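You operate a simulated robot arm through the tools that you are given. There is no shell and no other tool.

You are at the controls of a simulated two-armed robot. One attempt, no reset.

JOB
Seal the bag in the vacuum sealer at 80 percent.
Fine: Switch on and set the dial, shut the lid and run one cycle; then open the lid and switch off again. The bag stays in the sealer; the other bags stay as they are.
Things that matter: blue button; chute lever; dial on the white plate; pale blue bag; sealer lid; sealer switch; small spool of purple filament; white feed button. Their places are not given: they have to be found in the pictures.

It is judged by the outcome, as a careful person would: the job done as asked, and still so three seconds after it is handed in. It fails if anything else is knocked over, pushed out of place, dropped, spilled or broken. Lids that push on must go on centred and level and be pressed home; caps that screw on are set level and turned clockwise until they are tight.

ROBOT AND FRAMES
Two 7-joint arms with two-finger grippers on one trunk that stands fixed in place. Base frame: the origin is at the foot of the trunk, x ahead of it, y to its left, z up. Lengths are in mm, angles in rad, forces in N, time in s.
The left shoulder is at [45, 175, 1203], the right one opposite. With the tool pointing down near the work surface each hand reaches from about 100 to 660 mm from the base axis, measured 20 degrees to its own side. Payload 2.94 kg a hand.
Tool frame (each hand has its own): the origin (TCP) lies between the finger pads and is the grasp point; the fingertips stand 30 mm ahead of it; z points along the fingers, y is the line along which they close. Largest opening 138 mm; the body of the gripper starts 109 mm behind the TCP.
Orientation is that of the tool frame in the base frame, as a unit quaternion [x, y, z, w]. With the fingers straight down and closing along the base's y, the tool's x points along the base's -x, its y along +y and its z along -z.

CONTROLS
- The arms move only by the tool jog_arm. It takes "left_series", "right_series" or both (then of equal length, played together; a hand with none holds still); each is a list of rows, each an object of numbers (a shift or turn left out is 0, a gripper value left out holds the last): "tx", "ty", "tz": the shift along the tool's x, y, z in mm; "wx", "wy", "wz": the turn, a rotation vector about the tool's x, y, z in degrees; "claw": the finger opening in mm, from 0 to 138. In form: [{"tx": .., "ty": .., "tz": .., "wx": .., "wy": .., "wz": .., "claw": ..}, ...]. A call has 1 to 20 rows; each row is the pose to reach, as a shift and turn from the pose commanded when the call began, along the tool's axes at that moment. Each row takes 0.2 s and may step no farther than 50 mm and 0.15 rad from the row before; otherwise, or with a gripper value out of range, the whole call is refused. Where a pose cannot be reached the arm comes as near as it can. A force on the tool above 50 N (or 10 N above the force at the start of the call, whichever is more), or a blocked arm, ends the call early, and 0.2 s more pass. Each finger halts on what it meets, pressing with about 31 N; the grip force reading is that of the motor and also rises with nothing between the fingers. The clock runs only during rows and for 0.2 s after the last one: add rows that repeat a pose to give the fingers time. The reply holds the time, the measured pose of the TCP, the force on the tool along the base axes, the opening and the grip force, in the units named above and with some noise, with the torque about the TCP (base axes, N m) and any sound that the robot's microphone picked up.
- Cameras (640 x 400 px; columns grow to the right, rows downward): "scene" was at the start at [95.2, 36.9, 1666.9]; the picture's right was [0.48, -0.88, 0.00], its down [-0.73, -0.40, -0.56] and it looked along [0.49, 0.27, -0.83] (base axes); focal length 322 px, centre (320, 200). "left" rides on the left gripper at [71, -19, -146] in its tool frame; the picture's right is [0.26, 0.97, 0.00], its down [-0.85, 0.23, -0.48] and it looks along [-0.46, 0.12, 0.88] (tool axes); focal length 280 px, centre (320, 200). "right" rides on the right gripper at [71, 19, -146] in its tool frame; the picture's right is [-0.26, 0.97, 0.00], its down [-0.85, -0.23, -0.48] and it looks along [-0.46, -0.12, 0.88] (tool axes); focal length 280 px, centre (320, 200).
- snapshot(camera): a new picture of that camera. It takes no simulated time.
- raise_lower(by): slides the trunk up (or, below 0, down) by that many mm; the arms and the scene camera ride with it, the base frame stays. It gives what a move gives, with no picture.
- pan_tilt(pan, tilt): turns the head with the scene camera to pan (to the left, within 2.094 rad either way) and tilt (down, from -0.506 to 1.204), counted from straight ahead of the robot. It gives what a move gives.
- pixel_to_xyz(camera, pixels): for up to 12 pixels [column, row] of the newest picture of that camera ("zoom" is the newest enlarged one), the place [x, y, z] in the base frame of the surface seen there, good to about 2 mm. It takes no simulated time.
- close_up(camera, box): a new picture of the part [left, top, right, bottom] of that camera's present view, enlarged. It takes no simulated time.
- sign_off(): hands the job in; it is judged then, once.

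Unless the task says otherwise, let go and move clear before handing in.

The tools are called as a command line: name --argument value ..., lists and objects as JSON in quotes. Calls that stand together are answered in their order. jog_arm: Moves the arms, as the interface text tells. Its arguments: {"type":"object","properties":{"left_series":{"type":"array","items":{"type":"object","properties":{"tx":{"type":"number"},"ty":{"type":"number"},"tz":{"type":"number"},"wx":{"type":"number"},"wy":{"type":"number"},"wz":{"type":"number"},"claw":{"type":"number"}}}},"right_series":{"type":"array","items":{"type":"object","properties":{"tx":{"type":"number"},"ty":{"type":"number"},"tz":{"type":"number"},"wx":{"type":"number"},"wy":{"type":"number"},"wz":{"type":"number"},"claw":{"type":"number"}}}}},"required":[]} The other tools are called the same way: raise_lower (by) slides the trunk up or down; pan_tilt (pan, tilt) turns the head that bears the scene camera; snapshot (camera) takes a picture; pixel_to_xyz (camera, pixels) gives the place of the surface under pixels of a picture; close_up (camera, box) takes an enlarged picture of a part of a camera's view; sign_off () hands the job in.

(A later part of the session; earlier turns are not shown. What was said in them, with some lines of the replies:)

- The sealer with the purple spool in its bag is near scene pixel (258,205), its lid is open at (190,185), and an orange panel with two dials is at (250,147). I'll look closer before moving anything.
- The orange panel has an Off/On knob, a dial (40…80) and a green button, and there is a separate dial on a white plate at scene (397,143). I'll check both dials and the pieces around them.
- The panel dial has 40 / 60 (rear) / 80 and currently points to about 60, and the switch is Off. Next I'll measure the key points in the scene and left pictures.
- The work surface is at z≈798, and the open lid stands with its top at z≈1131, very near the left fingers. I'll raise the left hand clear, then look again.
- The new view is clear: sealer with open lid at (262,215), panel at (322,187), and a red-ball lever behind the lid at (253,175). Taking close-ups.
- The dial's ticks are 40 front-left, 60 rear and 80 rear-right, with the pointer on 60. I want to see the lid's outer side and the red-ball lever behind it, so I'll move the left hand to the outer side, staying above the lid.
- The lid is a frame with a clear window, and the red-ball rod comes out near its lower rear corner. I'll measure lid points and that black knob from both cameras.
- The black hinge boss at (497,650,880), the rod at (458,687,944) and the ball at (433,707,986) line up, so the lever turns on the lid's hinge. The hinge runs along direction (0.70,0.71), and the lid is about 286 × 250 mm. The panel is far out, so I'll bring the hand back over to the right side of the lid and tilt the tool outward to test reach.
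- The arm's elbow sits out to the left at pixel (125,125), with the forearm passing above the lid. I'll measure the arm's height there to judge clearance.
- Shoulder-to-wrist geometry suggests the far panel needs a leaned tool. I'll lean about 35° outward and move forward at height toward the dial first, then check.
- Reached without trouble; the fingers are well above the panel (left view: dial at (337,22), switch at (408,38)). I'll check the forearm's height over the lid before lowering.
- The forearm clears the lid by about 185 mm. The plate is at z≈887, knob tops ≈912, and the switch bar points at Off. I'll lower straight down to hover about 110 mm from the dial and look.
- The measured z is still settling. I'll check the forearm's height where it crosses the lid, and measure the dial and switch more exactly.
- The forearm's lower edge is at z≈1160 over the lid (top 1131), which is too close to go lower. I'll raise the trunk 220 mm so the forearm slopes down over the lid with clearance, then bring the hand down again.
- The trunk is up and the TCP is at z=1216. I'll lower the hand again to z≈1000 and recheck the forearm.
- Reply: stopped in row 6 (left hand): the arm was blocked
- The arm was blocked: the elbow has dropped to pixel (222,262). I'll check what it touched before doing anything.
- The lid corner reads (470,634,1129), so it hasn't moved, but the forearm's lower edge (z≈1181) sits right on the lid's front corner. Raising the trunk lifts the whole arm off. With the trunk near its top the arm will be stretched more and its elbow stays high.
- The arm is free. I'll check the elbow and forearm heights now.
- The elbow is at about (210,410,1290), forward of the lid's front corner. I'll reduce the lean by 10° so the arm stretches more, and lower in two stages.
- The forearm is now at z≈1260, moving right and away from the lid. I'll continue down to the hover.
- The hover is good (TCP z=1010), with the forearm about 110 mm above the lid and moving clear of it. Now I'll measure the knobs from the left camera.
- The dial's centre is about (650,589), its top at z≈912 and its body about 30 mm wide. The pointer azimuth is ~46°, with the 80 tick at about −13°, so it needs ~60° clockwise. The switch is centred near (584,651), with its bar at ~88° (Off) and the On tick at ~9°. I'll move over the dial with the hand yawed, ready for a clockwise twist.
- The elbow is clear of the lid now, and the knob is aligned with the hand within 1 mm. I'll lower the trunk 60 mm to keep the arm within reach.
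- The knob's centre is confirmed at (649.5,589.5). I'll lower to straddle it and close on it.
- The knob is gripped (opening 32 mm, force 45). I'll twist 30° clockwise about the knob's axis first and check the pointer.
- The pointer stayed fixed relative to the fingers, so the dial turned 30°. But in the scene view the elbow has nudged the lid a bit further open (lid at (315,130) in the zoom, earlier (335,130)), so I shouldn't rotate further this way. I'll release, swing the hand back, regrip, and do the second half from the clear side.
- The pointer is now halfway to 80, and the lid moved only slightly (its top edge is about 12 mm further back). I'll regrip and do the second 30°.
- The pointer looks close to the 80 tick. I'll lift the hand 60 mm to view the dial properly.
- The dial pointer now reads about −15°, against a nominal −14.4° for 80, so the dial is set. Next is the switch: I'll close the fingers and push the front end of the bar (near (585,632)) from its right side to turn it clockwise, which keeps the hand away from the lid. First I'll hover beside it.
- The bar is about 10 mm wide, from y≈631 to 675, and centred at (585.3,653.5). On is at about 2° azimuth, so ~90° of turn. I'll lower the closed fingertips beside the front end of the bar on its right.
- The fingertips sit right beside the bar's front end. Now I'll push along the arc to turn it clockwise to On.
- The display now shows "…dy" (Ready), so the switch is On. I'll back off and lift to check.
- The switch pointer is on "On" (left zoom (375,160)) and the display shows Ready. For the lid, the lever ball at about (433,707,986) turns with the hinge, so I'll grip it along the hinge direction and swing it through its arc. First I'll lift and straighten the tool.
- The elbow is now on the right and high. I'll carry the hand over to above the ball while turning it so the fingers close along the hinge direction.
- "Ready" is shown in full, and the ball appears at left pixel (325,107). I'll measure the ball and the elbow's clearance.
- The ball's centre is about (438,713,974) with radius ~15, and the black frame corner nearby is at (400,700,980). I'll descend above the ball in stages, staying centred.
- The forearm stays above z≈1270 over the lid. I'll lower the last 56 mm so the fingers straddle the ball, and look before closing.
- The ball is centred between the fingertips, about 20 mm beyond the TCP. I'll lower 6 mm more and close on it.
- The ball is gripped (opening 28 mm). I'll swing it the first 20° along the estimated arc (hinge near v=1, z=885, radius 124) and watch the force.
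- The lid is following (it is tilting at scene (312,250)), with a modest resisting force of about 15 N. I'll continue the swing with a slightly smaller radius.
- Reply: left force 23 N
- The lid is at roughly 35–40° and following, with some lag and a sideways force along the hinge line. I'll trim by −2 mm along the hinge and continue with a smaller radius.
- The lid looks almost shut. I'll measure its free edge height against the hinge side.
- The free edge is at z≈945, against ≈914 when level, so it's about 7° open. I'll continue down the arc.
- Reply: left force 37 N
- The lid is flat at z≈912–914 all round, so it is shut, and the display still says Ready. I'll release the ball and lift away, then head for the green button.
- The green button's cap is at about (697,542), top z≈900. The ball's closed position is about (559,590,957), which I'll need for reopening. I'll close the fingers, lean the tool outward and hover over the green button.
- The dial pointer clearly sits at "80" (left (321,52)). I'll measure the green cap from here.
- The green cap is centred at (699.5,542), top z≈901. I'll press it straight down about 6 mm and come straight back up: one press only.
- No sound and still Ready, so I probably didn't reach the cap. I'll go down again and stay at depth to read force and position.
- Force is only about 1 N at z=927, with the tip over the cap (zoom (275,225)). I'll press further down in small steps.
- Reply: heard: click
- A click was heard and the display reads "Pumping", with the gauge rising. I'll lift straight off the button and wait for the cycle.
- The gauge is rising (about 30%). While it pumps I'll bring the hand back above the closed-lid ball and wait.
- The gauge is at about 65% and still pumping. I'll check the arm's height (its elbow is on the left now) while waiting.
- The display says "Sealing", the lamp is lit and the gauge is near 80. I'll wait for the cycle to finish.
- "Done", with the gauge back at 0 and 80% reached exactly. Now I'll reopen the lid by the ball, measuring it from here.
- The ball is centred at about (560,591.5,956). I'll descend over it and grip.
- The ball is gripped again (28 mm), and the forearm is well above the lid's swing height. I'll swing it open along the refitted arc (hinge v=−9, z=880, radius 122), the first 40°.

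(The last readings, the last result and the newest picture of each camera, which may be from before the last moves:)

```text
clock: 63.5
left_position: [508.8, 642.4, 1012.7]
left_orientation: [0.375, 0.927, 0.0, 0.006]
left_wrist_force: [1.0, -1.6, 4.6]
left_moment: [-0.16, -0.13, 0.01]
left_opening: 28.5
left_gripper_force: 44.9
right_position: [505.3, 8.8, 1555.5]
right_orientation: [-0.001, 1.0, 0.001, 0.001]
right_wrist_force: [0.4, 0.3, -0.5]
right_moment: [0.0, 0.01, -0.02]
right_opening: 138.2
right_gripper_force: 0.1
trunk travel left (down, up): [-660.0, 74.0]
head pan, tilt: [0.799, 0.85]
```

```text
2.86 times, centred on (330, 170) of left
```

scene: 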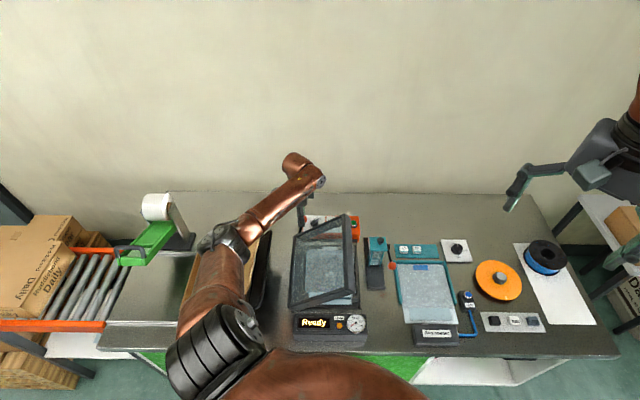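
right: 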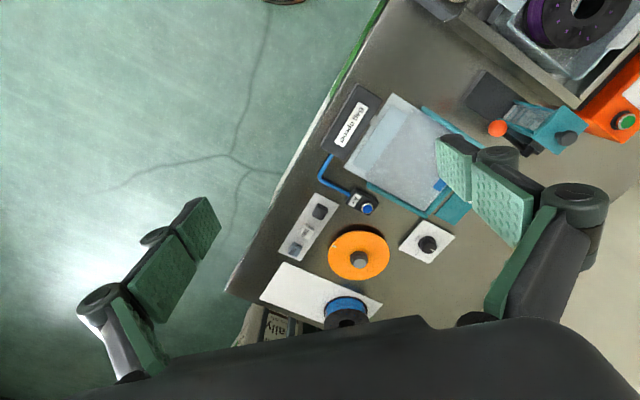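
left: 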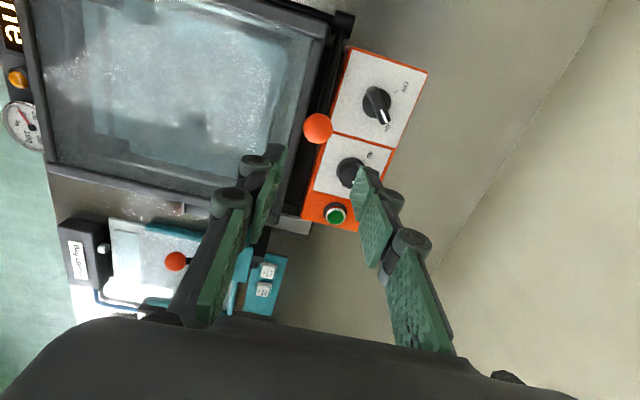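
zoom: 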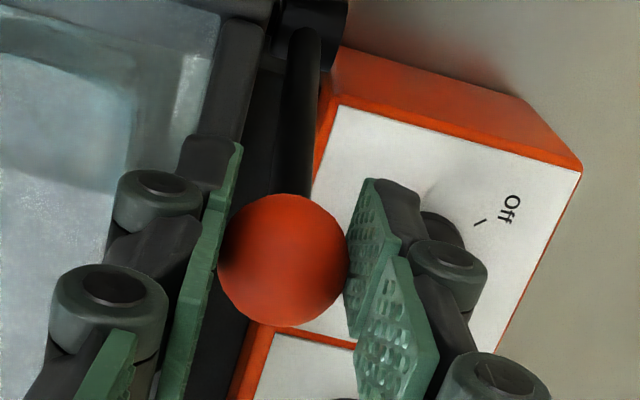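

It's opening smoothly with almost no force, and the display is back to "Ready". I'll continue to fully open.

jog_arm --left_series '[{"tx": 10.6, "ty": 0.1, "tz": -1.3}, {"tx": 21.2, "ty": 0.3, "tz": -2.1}, {"tx": 32, "ty": 0.4, "tz": -1.5}, {"tx": 42.3, "ty": 0.5, "tz": -0.5}, {"tx": 52.8, "ty": 0.7, "tz": 1.8}, {"tx": 62.9, "ty": 0.8, "tz": 4.8}, {"tx": 72.8, "ty": 0.9, "tz": 8.8}, {"tx": 82.3, "ty": 1, "tz": 13.6}, {"tx": 91.5, "ty": 1.1, "tz": 19.4}, {"tx": 100.4, "ty": 1.3, "tz": 26.1}, {"tx": 104, "ty": 1.3, "tz": 29}, {"tx": 104, "ty": 1.3, "tz": 29}]'

snapshot --camera "scene"

close_up --camera "left" --box '[220, 100, 440, 240]'

close_up --camera "scene" --box '[220, 180, 400, 340]'

```text
clock: 66.1
left_position: [436.9, 713.2, 979.9]
left_orientation: [0.377, 0.926, -0.002, 0.008]
left_wrist_force: [0.6, 0.2, 0.4]
left_moment: [0.02, 0.01, -0.03]
left_opening: 10.3
left_gripper_force: 0.0
right_position: [506.7, 9.3, 1555.6]
right_orientation: [0.001, 1.0, 0.001, 0.001]
right_wrist_force: [1.1, 0.7, -0.8]
right_moment: [0.04, 0.02, -0.01]
right_opening: 138.0
right_gripper_force: 0.1
trunk travel left (down, up): [-660.0, 74.0]
head pan, tilt: [0.799, 0.85]
```

```text
taken
```

scene: 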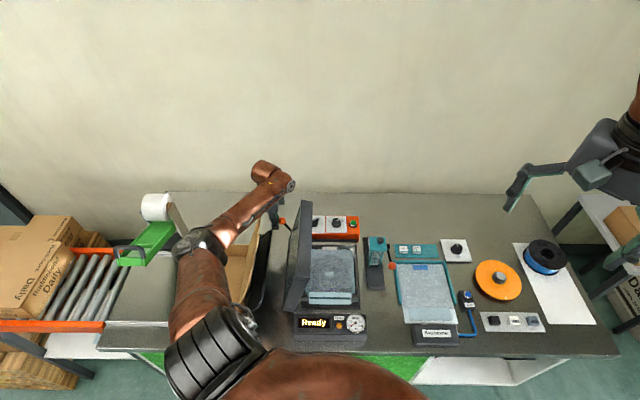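

```text
2.86 times, centred on (330, 170) of left
```

zoom: 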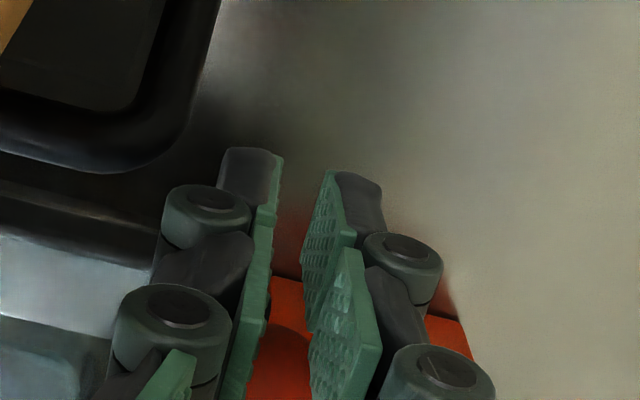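

```text
2.50 times, centred on (310, 260) of scene
```

zoom: 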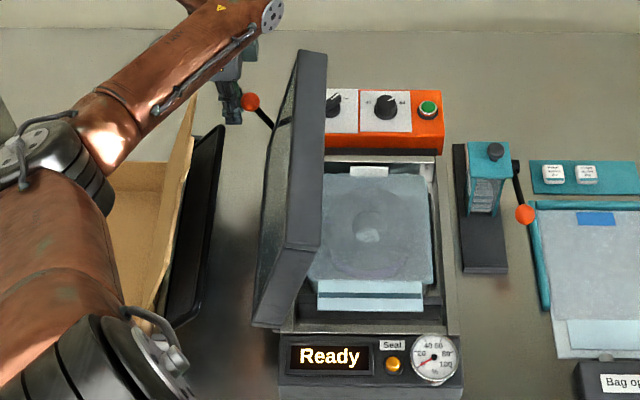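

The fingers slipped off the ball near the end; the lid stands open at nearly vertical, and the bag now shows a seal line. I'll measure the lid and ball to see how far open it is.

pixel_to_xyz --camera "zoom" --pixels '[[250, 102], [303, 55], [324, 60], [300, 240], [258, 315], [320, 150], [262, 300], [312, 60]]'

pixel_to_xyz --camera "scene" --pixels '[[240, 215], [255, 200], [215, 240], [270, 195], [225, 225]]'

```text
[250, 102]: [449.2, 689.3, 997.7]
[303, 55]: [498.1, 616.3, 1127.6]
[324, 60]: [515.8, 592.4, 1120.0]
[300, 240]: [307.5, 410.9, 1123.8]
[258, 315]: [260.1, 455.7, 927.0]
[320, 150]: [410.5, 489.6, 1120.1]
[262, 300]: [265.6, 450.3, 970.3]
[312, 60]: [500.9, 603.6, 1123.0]
```

```text
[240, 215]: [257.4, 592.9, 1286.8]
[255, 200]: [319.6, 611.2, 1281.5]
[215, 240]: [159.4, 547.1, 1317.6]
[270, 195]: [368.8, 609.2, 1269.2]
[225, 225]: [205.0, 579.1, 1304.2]
```

The lid is at roughly 75°, short of where it stood before (~92°). I'll lift, re-measure the ball, regrip it and take it the rest of the way.

jog_arm --left_series '[{"tx": 5}, {"tx": 5, "tz": -40}, {"tx": 5, "tz": -80, "claw": 48}, {"tx": -10, "tz": -110, "claw": 48}, {"tx": -25, "tz": -110}, {"tx": -25, "tz": -110}]'

snapshot --camera "left"

close_up --camera "left" --box '[220, 60, 440, 240]'

```text
clock: 67.5
left_position: [451.8, 698.2, 1091.4]
left_orientation: [0.376, 0.926, -0.002, 0.008]
left_wrist_force: [-0.2, 0.1, -0.4]
left_moment: [0.01, 0.0, 0.04]
left_opening: 47.7
left_gripper_force: 0.1
right_position: [505.2, 11.2, 1556.6]
right_orientation: [0.0, 1.0, 0.0, 0.002]
right_wrist_force: [-0.3, 0.4, -0.7]
right_moment: [0.01, 0.03, 0.0]
right_opening: 138.0
right_gripper_force: 0.1
trunk travel left (down, up): [-660.0, 74.0]
head pan, tilt: [0.799, 0.85]
```

```text
taken
```

left: 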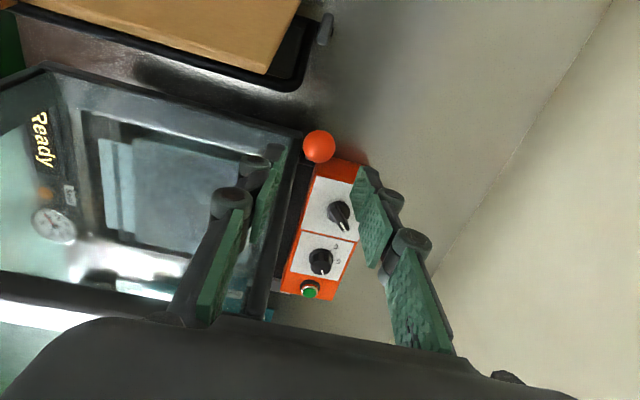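

```text
2.22 times, centred on (330, 150) of left
```

zoom: 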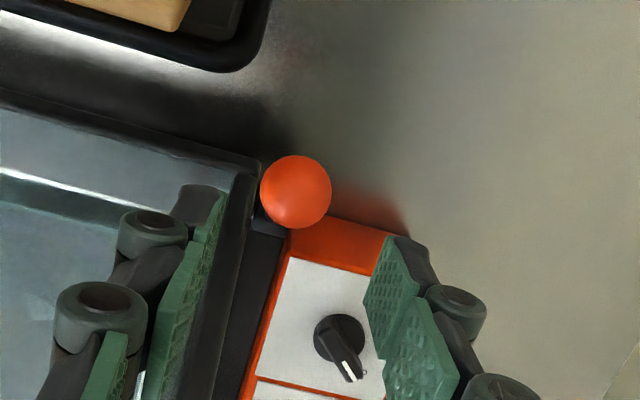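

pixel_to_xyz --camera "left" --pixels '[[319, 147], [311, 147], [327, 147], [319, 139], [319, 155]]'

```text
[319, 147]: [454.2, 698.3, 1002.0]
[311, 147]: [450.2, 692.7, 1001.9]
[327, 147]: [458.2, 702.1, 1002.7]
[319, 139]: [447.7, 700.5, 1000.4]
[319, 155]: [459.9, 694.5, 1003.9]
```

The ball's centre is now (456,697,988), so the lid is at about 77°. I'll regrip, centred and deeper, and finish opening to about 92°, then let go.

jog_arm --left_series '[{"tx": -3.8, "ty": 2, "tz": 45}, {"tx": -3.8, "ty": 2, "tz": 93}, {"tx": -3.8, "ty": 2, "tz": 93}, {"tx": -3.8, "ty": 2, "tz": 93, "claw": 10}, {"tx": -3.8, "ty": 2, "tz": 93, "claw": 10}, {"tx": -3.8, "ty": 2, "tz": 93, "claw": 10}, {"tx": -3.8, "ty": 2, "tz": 93, "claw": 10}, {"tx": 3, "ty": 2.1, "tz": 96.5}, {"tx": 10.2, "ty": 2.2, "tz": 101.2}, {"tx": 16.5, "ty": 2.3, "tz": 106}, {"tx": 22.8, "ty": 2.4, "tz": 111}, {"tx": 22.8, "ty": 2.4, "tz": 111}]'

close_up --camera "left" --box '[220, 100, 440, 240]'

close_up --camera "scene" --box '[220, 180, 400, 340]'

pixel_to_xyz --camera "zoom" --pixels '[[285, 60], [300, 60], [280, 240], [310, 60], [270, 200]]'

```text
clock: 70.1
left_position: [438.0, 712.7, 983.1]
left_orientation: [0.376, 0.926, 0.002, 0.008]
left_wrist_force: [-3.4, -16.5, 14.4]
left_moment: [-0.38, -0.14, 0.1]
left_opening: 28.1
left_gripper_force: 45.3
right_position: [503.4, 7.1, 1558.2]
right_orientation: [0.001, 1.0, 0.0, 0.002]
right_wrist_force: [0.6, 0.7, 0.2]
right_moment: [0.01, 0.02, -0.03]
right_opening: 138.1
right_gripper_force: 0.1
trunk travel left (down, up): [-660.0, 74.0]
head pan, tilt: [0.799, 0.85]
```

```text
2.86 times, centred on (330, 170) of left
```

zoom: 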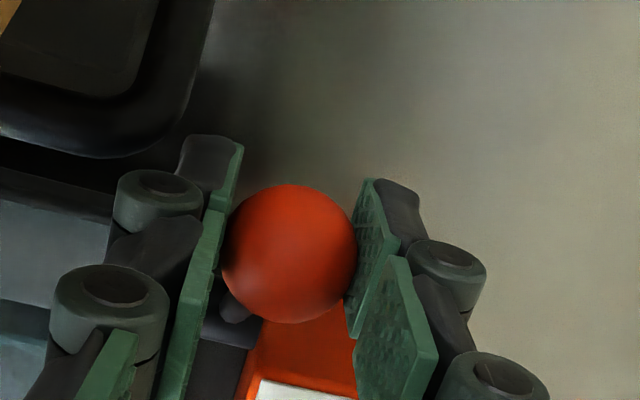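

```text
2.50 times, centred on (310, 260) of scene
```

zoom: 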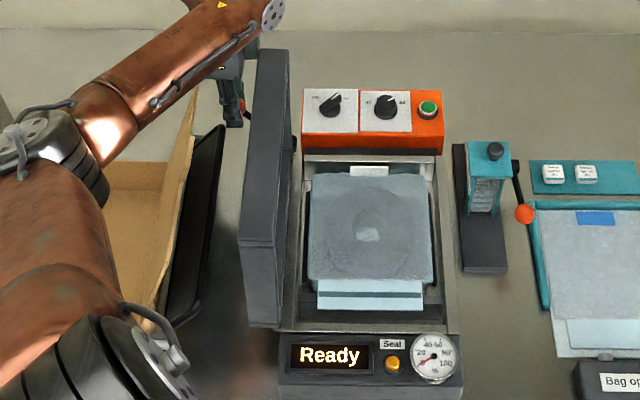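

```text
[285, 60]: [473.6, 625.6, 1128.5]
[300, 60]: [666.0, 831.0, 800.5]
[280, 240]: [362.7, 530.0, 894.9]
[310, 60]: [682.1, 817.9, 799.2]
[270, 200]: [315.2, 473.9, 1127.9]
```

The lid is fully open and vertical, as it was at the start (top corner ≈ (474,626,1128)). I'll release the ball and lift clear.

jog_arm --left_series '[{"tx": -2, "claw": 50}, {"tx": -2, "claw": 50}, {"tx": -2, "claw": 50}, {"tx": -2, "tz": -45}, {"tx": -2, "tz": -90}, {"tx": -2, "tz": -135}, {"tx": -2, "tz": -180}, {"tx": -2, "tz": -225}, {"tx": -2, "tz": -250}, {"tx": -2, "tz": -250}]'

snapshot --camera "scene"

close_up --camera "scene" --box '[220, 180, 400, 340]'

```text
clock: 72.3
left_position: [436.4, 715.3, 1231.5]
left_orientation: [0.377, 0.926, -0.001, 0.008]
left_wrist_force: [0.0, -0.1, 0.5]
left_moment: [0.01, 0.01, -0.03]
left_opening: 49.8
left_gripper_force: 0.1
right_position: [505.2, 10.3, 1556.1]
right_orientation: [0.002, 1.0, 0.0, 0.001]
right_wrist_force: [-0.4, 0.1, 0.3]
right_moment: [-0.02, 0.02, 0.01]
right_opening: 138.0
right_gripper_force: 0.1
trunk travel left (down, up): [-660.0, 74.0]
head pan, tilt: [0.799, 0.85]
```

```text
taken
```

scene: 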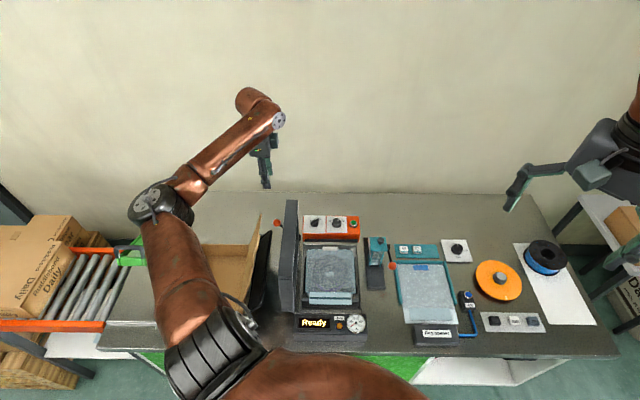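

```text
2.50 times, centred on (310, 260) of scene
```

zoom: 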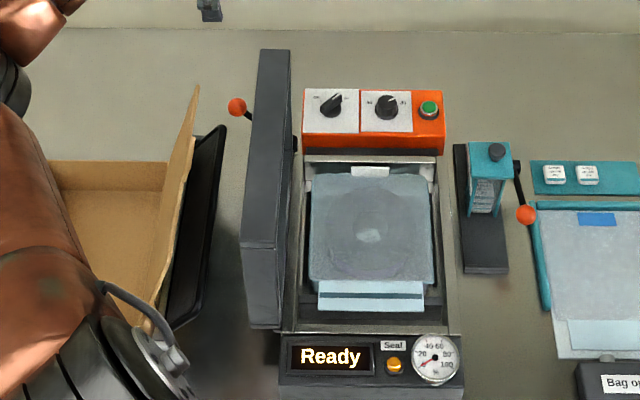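

The lid stays open and the bag sits in the chamber. Now back to the panel: I'll turn the hand the other way and move over to the right of the lid at height.

jog_arm --left_series '[{"tx": -13.4, "ty": -1.2, "wz": -8, "claw": 20}, {"tx": -26.7, "ty": -2.3, "wz": -16}, {"tx": -40, "ty": -3.5, "wz": -24}, {"tx": -53.5, "ty": -4.7, "wz": -32}, {"tx": -67, "ty": -5.8, "wz": -40}, {"tx": -80, "ty": -7, "wz": -48}, {"tx": -93.6, "ty": -8.2, "wz": -56}, {"tx": -107, "ty": -9.3, "wz": -64}, {"tx": -120, "ty": -10.5, "wz": -72}, {"tx": -133.7, "ty": -11.7, "wz": -80}, {"tx": -147, "ty": -12.8, "wz": -88.5}, {"tx": -160.4, "ty": -14, "wz": -96.5}, {"tx": -174, "ty": -15.2, "wz": -104.5}, {"tx": -187, "ty": -16.3, "wz": -112.5}, {"tx": -200.5, "ty": -17.5, "wz": -120.7}, {"tx": -200.5, "ty": -17.5, "wz": -120.7, "claw": 0}, {"tx": -200.5, "ty": -17.5, "wz": -120.7, "claw": 0}]'

snapshot --camera "scene"

pixel_to_xyz --camera "scene" --pixels '[[290, 205], [300, 190], [260, 240], [320, 180], [240, 225]]'

```text
clock: 75.9
left_position: [569.3, 562.7, 1234.1]
left_orientation: [-0.619, 0.786, -0.007, 0.004]
left_wrist_force: [0.1, -0.2, -0.8]
left_moment: [0.0, 0.0, 0.01]
left_opening: 0.0
left_gripper_force: 26.1
right_position: [504.5, 10.9, 1555.4]
right_orientation: [0.001, 1.0, 0.0, 0.001]
right_wrist_force: [0.6, 0.0, 0.2]
right_moment: [0.0, 0.0, 0.0]
right_opening: 138.0
right_gripper_force: 0.0
trunk travel left (down, up): [-660.0, 74.0]
head pan, tilt: [0.799, 0.85]
```

```text
taken
```

scene: 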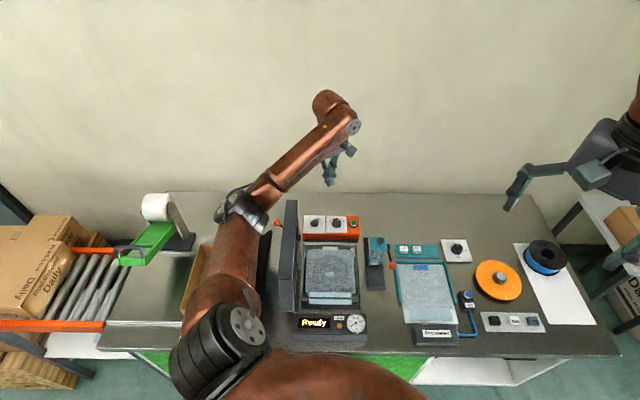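

```text
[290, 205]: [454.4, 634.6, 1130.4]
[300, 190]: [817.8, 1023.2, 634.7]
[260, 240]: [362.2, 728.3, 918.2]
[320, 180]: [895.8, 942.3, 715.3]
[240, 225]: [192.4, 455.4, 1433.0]
```

The elbow ended up on the left this time, at z≈1430. To keep it above the lid I'll raise the trunk 60 mm so the arm stays stretched, then lean and descend in stages as before.

raise_lower --by 60

jog_arm --left_series '[{"tx": -10, "ty": -3, "tz": 20, "wy": -7.2}, {"tx": -20, "ty": -7, "tz": 40, "wy": -14.4}, {"tx": -34, "ty": -12, "tz": 70, "wy": -21.6}, {"tx": -47.4, "ty": -17.3, "tz": 105, "wy": -28.8}, {"tx": -47.4, "ty": -17.3, "tz": 140, "wy": -28.8}, {"tx": -47.4, "ty": -17.3, "tz": 140, "wy": -28.8}]'

snapshot --camera "scene"

close_up --camera "scene" --box '[190, 190, 390, 330]'

pixel_to_xyz --camera "zoom" --pixels '[[280, 270], [310, 250], [340, 240], [370, 215], [420, 200], [335, 90], [250, 290]]'

```text
clock: 76.9
left_position: [569.7, 563.2, 1291.6]
left_orientation: [-0.62, 0.785, -0.007, 0.002]
left_wrist_force: [0.1, 0.5, 0.0]
left_moment: [0.01, -0.02, 0.03]
left_opening: 0.0
left_gripper_force: 29.1
right_position: [504.6, 9.8, 1616.4]
right_orientation: [0.001, 1.0, -0.001, 0.0]
right_wrist_force: [0.0, 0.2, -0.2]
right_moment: [0.01, 0.02, -0.03]
right_opening: 137.8
right_gripper_force: 0.0
trunk travel left (down, up): [-720.0, 14.0]
head pan, tilt: [0.799, 0.85]
```

```text
clock: 78.3
left_position: [598.5, 605.2, 1153.6]
left_orientation: [-0.602, 0.76, 0.147, 0.198]
left_wrist_force: [0.8, -1.2, -0.5]
left_moment: [0.02, 0.01, 0.05]
left_opening: 0.0
left_gripper_force: 28.0
right_position: [504.7, 10.7, 1615.9]
right_orientation: [0.002, 1.0, 0.0, 0.001]
right_wrist_force: [-0.8, 0.4, -0.2]
right_moment: [0.04, -0.04, 0.03]
right_opening: 138.2
right_gripper_force: 0.0
trunk travel left (down, up): [-720.0, 14.0]
head pan, tilt: [0.799, 0.85]
```

```text
taken
```

scene: 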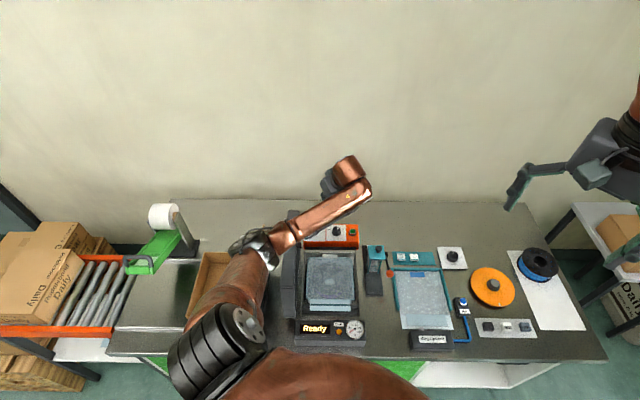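

```text
2.86 times, centred on (290, 260) of scene
```

zoom: 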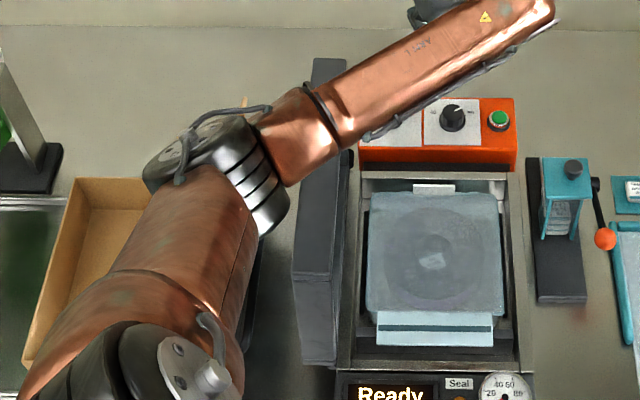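

```text
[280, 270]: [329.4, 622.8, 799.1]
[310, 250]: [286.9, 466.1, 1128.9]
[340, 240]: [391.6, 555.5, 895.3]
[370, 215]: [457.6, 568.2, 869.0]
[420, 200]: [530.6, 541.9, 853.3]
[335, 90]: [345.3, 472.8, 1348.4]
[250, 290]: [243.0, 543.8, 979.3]
```

The forearm is at z≈1350 over the lid. I'll lower another 60 mm and check again.

jog_arm --left_series '[{"tx": 14.4, "tz": 26.3}, {"tx": 28.8, "tz": 52.6}, {"tx": 28.8, "tz": 52.6}]'

close_up --camera "scene" --box '[190, 190, 390, 330]'

pixel_to_xyz --camera "zoom" --pixels '[[250, 190], [290, 180], [310, 160], [330, 150], [350, 130], [400, 110], [300, 130], [230, 170]]'

```text
clock: 79.1
left_position: [596.2, 603.8, 1093.6]
left_orientation: [-0.601, 0.76, 0.148, 0.199]
left_wrist_force: [-0.7, 0.6, -0.4]
left_moment: [0.0, -0.03, 0.01]
left_opening: 0.1
left_gripper_force: 28.5
right_position: [503.8, 10.9, 1617.1]
right_orientation: [0.002, 1.0, 0.0, 0.001]
right_wrist_force: [-0.5, -0.2, 0.3]
right_moment: [0.02, 0.0, -0.03]
right_opening: 138.1
right_gripper_force: 0.1
trunk travel left (down, up): [-720.0, 14.0]
head pan, tilt: [0.799, 0.85]
```

```text
2.86 times, centred on (290, 260) of scene
```

zoom: 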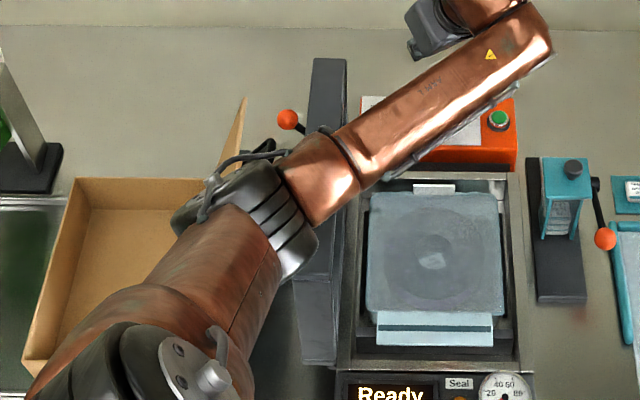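

```text
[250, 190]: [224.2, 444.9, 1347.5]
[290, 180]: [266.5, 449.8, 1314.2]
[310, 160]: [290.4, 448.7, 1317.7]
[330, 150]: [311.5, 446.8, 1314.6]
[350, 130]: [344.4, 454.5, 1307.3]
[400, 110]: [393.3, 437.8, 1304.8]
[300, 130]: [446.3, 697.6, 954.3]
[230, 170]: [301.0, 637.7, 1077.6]
```

The forearm is at z≈1310 and moving right, well clear. I'll continue down to the hover at z≈1010.

jog_arm --left_series '[{"tx": 20, "tz": 36.5}, {"tx": 40, "tz": 73}, {"tx": 40, "tz": 73}]'

close_up --camera "scene" --box '[190, 190, 390, 330]'

pixel_to_xyz --camera "zoom" --pixels '[[290, 230], [310, 200], [330, 190], [350, 180], [400, 150], [335, 80]]'

snapshot --camera "left"

```text
clock: 79.9
left_position: [601.3, 604.0, 1009.8]
left_orientation: [-0.601, 0.76, 0.146, 0.2]
left_wrist_force: [0.5, 0.4, 0.4]
left_moment: [0.0, 0.02, 0.0]
left_opening: 0.3
left_gripper_force: 28.3
right_position: [504.6, 9.9, 1616.4]
right_orientation: [0.001, 1.0, 0.0, 0.002]
right_wrist_force: [0.2, 0.2, -0.5]
right_moment: [-0.01, -0.02, 0.02]
right_opening: 137.9
right_gripper_force: 0.0
trunk travel left (down, up): [-720.0, 14.0]
head pan, tilt: [0.799, 0.85]
```

```text
2.86 times, centred on (290, 260) of scene
```

zoom: 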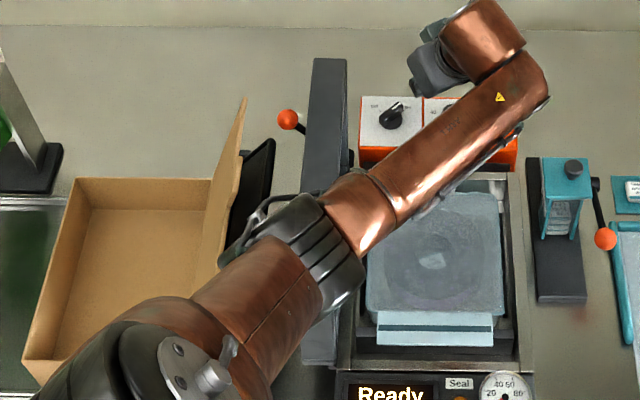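

```text
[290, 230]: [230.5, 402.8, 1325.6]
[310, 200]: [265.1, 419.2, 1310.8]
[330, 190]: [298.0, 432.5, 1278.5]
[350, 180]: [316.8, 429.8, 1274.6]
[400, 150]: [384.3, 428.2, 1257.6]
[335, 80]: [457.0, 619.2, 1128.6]
```

```text
taken
```

left: 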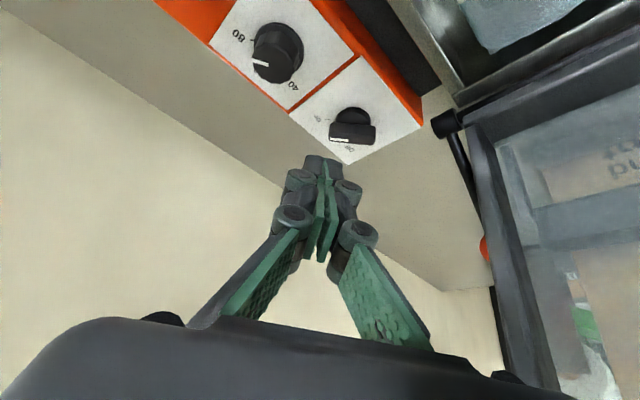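

The hover is good: switch bar visible at (352,132) and the forearm above 1257. I'll lower the trunk 40 mm for reach and measure the switch bar.

raise_lower --by -40

snapshot --camera "left"

close_up --camera "left" --box '[230, 80, 440, 220]'

close_up --camera "scene" --box '[190, 190, 390, 330]'

```text
clock: 80.7
left_position: [600.2, 601.8, 971.3]
left_orientation: [-0.601, 0.76, 0.147, 0.199]
left_wrist_force: [-0.1, -0.5, 0.4]
left_moment: [-0.04, -0.02, 0.02]
left_opening: 0.1
left_gripper_force: 28.3
right_position: [505.3, 9.2, 1576.4]
right_orientation: [0.001, 1.0, 0.0, 0.001]
right_wrist_force: [1.0, 0.1, -0.2]
right_moment: [0.01, 0.01, -0.01]
right_opening: 138.0
right_gripper_force: 0.2
trunk travel left (down, up): [-680.0, 54.0]
head pan, tilt: [0.799, 0.85]
```

```text
taken
```

left: 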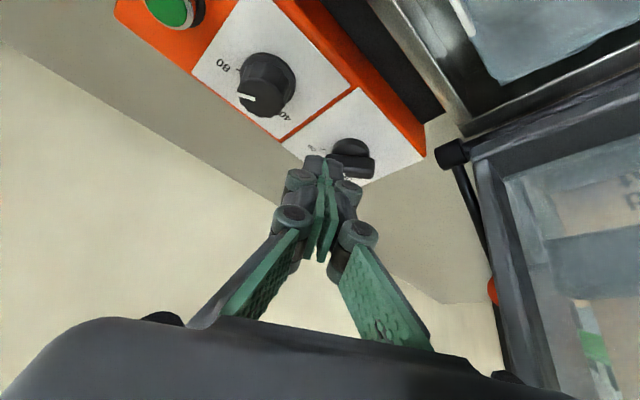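

```text
2.86 times, centred on (335, 150) of left
```

zoom: 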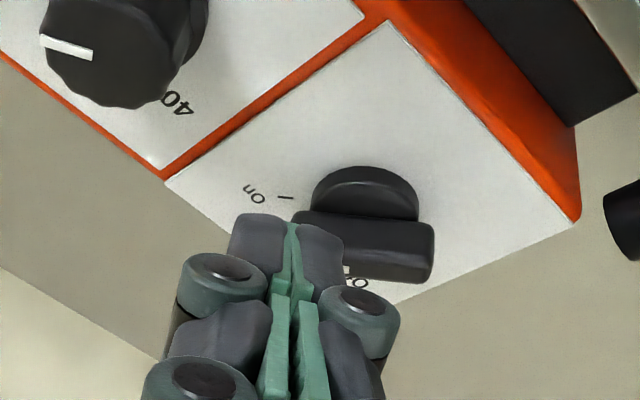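

```text
2.86 times, centred on (290, 260) of scene
```

zoom: 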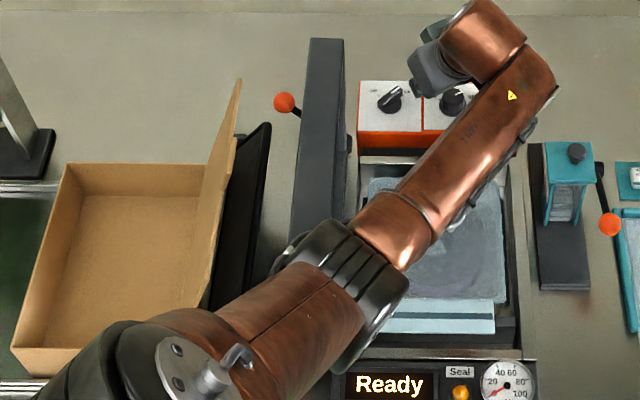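

The bar now lies across at On. I'll lower in front of its pointer end and push that end rearward along the arc, counter-clockwise to Off.

jog_arm --left_series '[{"tx": 7, "ty": 2.7, "tz": 19.5}, {"tx": 14.2, "ty": 5.4, "tz": 38.8}, {"tx": 14.2, "ty": 5.4, "tz": 38.8}, {"tx": 8.4, "ty": 7.2, "tz": 42}, {"tx": 2.6, "ty": 8.9, "tz": 45.1}, {"tx": 0, "ty": 7.3, "tz": 46.6}, {"tx": -2.7, "ty": 5.7, "tz": 48.1}, {"tx": -6.1, "ty": 5.1, "tz": 50}, {"tx": -9.5, "ty": 4.6, "tz": 51.9}, {"tx": -13, "ty": 5.2, "tz": 53.7}, {"tx": -16.3, "ty": 6.1, "tz": 55.5}, {"tx": -19.5, "ty": 8.2, "tz": 57.2}, {"tx": -22.3, "ty": 10.8, "tz": 58.7}, {"tx": -24.6, "ty": 13.8, "tz": 60}, {"tx": -25.6, "ty": 15.7, "tz": 60.5}, {"tx": -25.6, "ty": 15.7, "tz": 60.5}]'

snapshot --camera "left"

close_up --camera "left" --box '[230, 80, 440, 220]'

close_up --camera "scene" --box '[190, 190, 390, 330]'

```text
clock: 84.1
left_position: [603.2, 653.4, 929.8]
left_orientation: [-0.601, 0.761, 0.145, 0.2]
left_wrist_force: [22.7, -16.1, -3.0]
left_moment: [-0.22, -0.46, 0.26]
left_opening: 0.0
left_gripper_force: 28.3
right_position: [507.6, 7.5, 1574.6]
right_orientation: [0.002, 1.0, 0.001, 0.0]
right_wrist_force: [-0.5, 0.8, -0.1]
right_moment: [-0.03, 0.0, 0.01]
right_opening: 137.9
right_gripper_force: 0.1
trunk travel left (down, up): [-680.0, 54.0]
head pan, tilt: [0.799, 0.85]
```

```text
taken
```

left: 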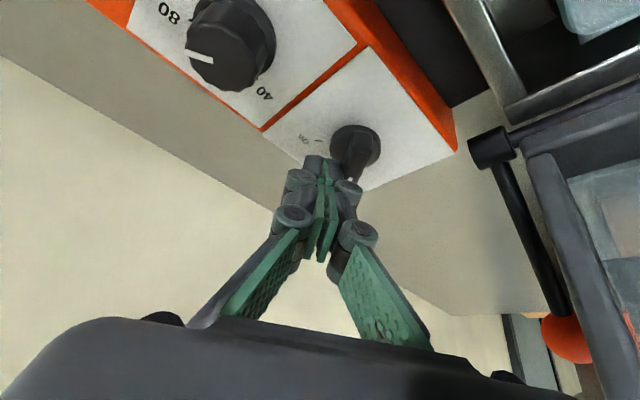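

```text
2.86 times, centred on (335, 150) of left
```

zoom: 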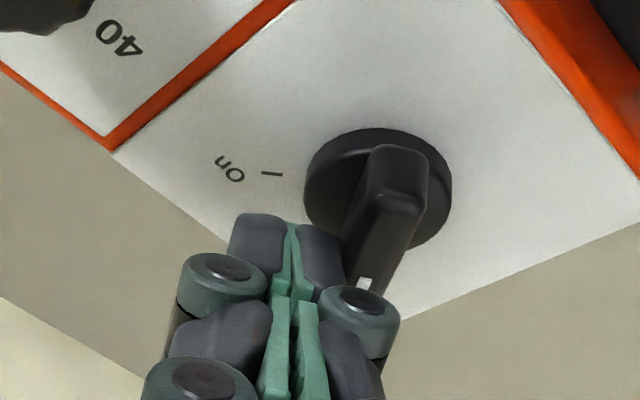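

```text
2.86 times, centred on (290, 260) of scene
```

zoom: 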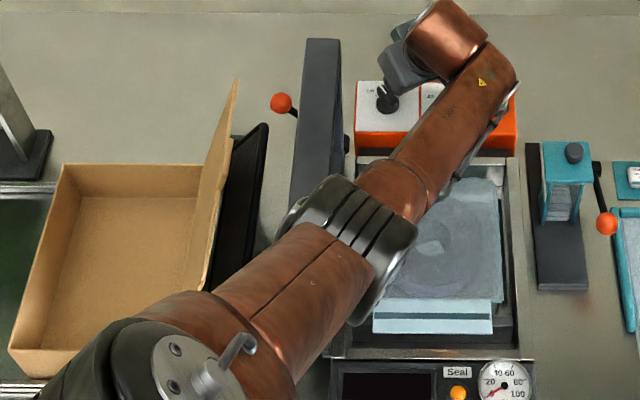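

The display has gone dark, so it is switched off, and the switch is against its Off stop (22 N). I'll back off sideways, then lift and verify.

jog_arm --left_series '[{"ty": -8}, {"tx": -15, "ty": -8, "tz": -27}, {"tx": -38, "ty": -9, "tz": -70}, {"tx": -50, "ty": -9, "tz": -105}, {"tx": -50, "ty": -9, "tz": -105}]'

snapshot --camera "left"

close_up --camera "left" --box '[230, 60, 440, 200]'

snapshot --camera "scene"

```text
clock: 85.3
left_position: [602.3, 651.8, 1044.2]
left_orientation: [-0.601, 0.76, 0.147, 0.199]
left_wrist_force: [-0.3, -0.9, 0.3]
left_moment: [-0.01, -0.01, -0.01]
left_opening: 0.0
left_gripper_force: 28.5
right_position: [503.9, 12.0, 1576.0]
right_orientation: [0.0, 1.0, 0.0, 0.001]
right_wrist_force: [-0.4, 1.1, -0.8]
right_moment: [-0.04, -0.01, 0.05]
right_opening: 138.0
right_gripper_force: 0.0
trunk travel left (down, up): [-680.0, 54.0]
head pan, tilt: [0.799, 0.85]
```

```text
taken
```

left: 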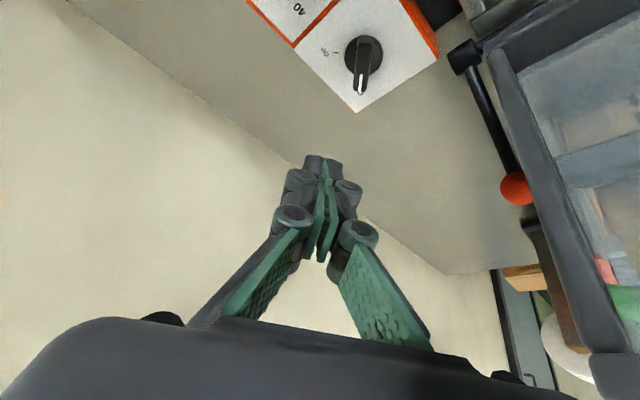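

```text
2.86 times, centred on (335, 130) of left
```

zoom: 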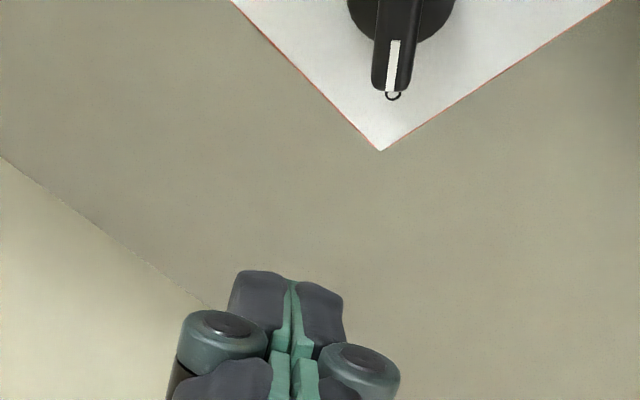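

```text
taken
```

scene: 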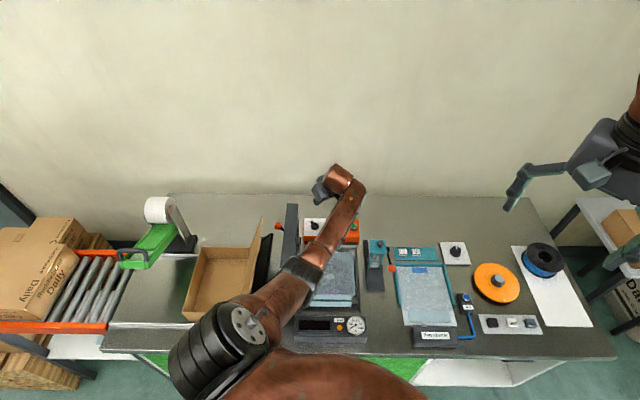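

The switch is back at Off and the display is dark. I'll lift the hand clear and take a final look at the lid, bag and surroundings.

jog_arm --left_series '[{"tx": -20, "tz": -36}, {"tx": -40, "tz": -72}, {"tx": -60, "tz": -110}, {"tx": -80, "tz": -146}, {"tx": -80, "tz": -146}]'

snapshot --camera "scene"

close_up --camera "scene" --box '[220, 180, 400, 340]'

close_up --camera "scene" --box '[360, 210, 600, 350]'

```text
clock: 86.5
left_position: [599.4, 648.9, 1212.9]
left_orientation: [-0.602, 0.76, 0.146, 0.197]
left_wrist_force: [0.3, 0.2, 0.1]
left_moment: [-0.02, -0.01, 0.05]
left_opening: 0.0
left_gripper_force: 28.5
right_position: [505.2, 10.8, 1577.0]
right_orientation: [0.001, 1.0, -0.001, 0.0]
right_wrist_force: [0.3, -0.3, 0.0]
right_moment: [-0.02, 0.03, 0.02]
right_opening: 138.0
right_gripper_force: 0.0
trunk travel left (down, up): [-680.0, 54.0]
head pan, tilt: [0.799, 0.85]
```

```text
taken
```

scene: 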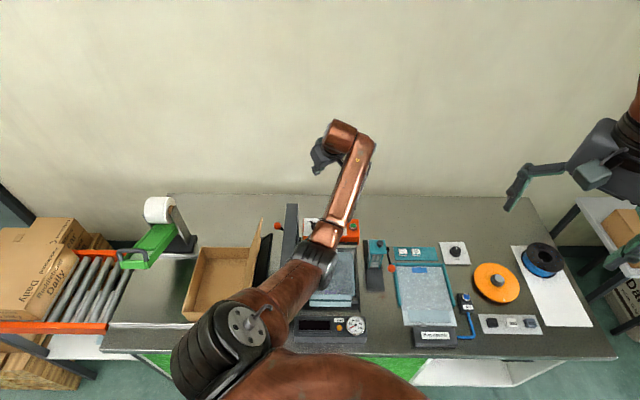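

```text
2.50 times, centred on (310, 260) of scene
```

zoom: 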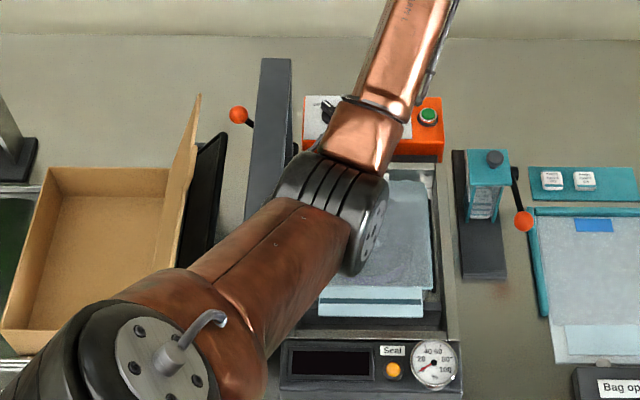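

```text
2.67 times, centred on (480, 280) of scene
```

zoom: 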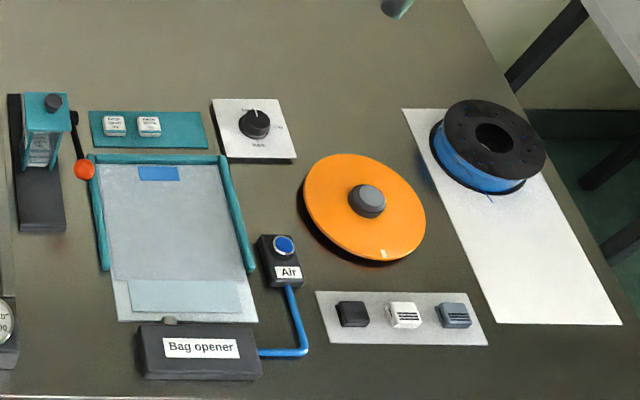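

The final pictures show the bag sealed and still in the chamber, the lid standing open, and the display dark with the switch at Off. Nothing else on the bench has moved, and both hands are clear, so I'm handing in.

sign_off

```text
The job is handed in.
```

The bag is sealed at 80 percent and still in the sealer. The lid is open again and the machine is switched off.

- **Setting:** I turned the panel dial from 60 to 80 and switched on; the display read "Ready".
- **Cycle:** I shut the lid and pressed the green button. It took two tries, because the first press didn't reach the button, so only one cycle ran. The gauge stopped right at 80 during sealing and then dropped back to 0, and the display showed "Done". A seal line is now visible across the bag.
- **Finish:** My grip slipped off the lid's lever ball partway through reopening. I gripped it again and opened the lid fully. Then I turned the switch to Off, and the display went dark.
- **Arm contact:** Early on, my arm was blocked once, probably against the lid's front corner. Later my elbow pushed the open lid back slightly. It now stands vertical, as it did at the start.

The dial is still at 80. In the final pictures, nothing else on the bench has moved, including the other bags.
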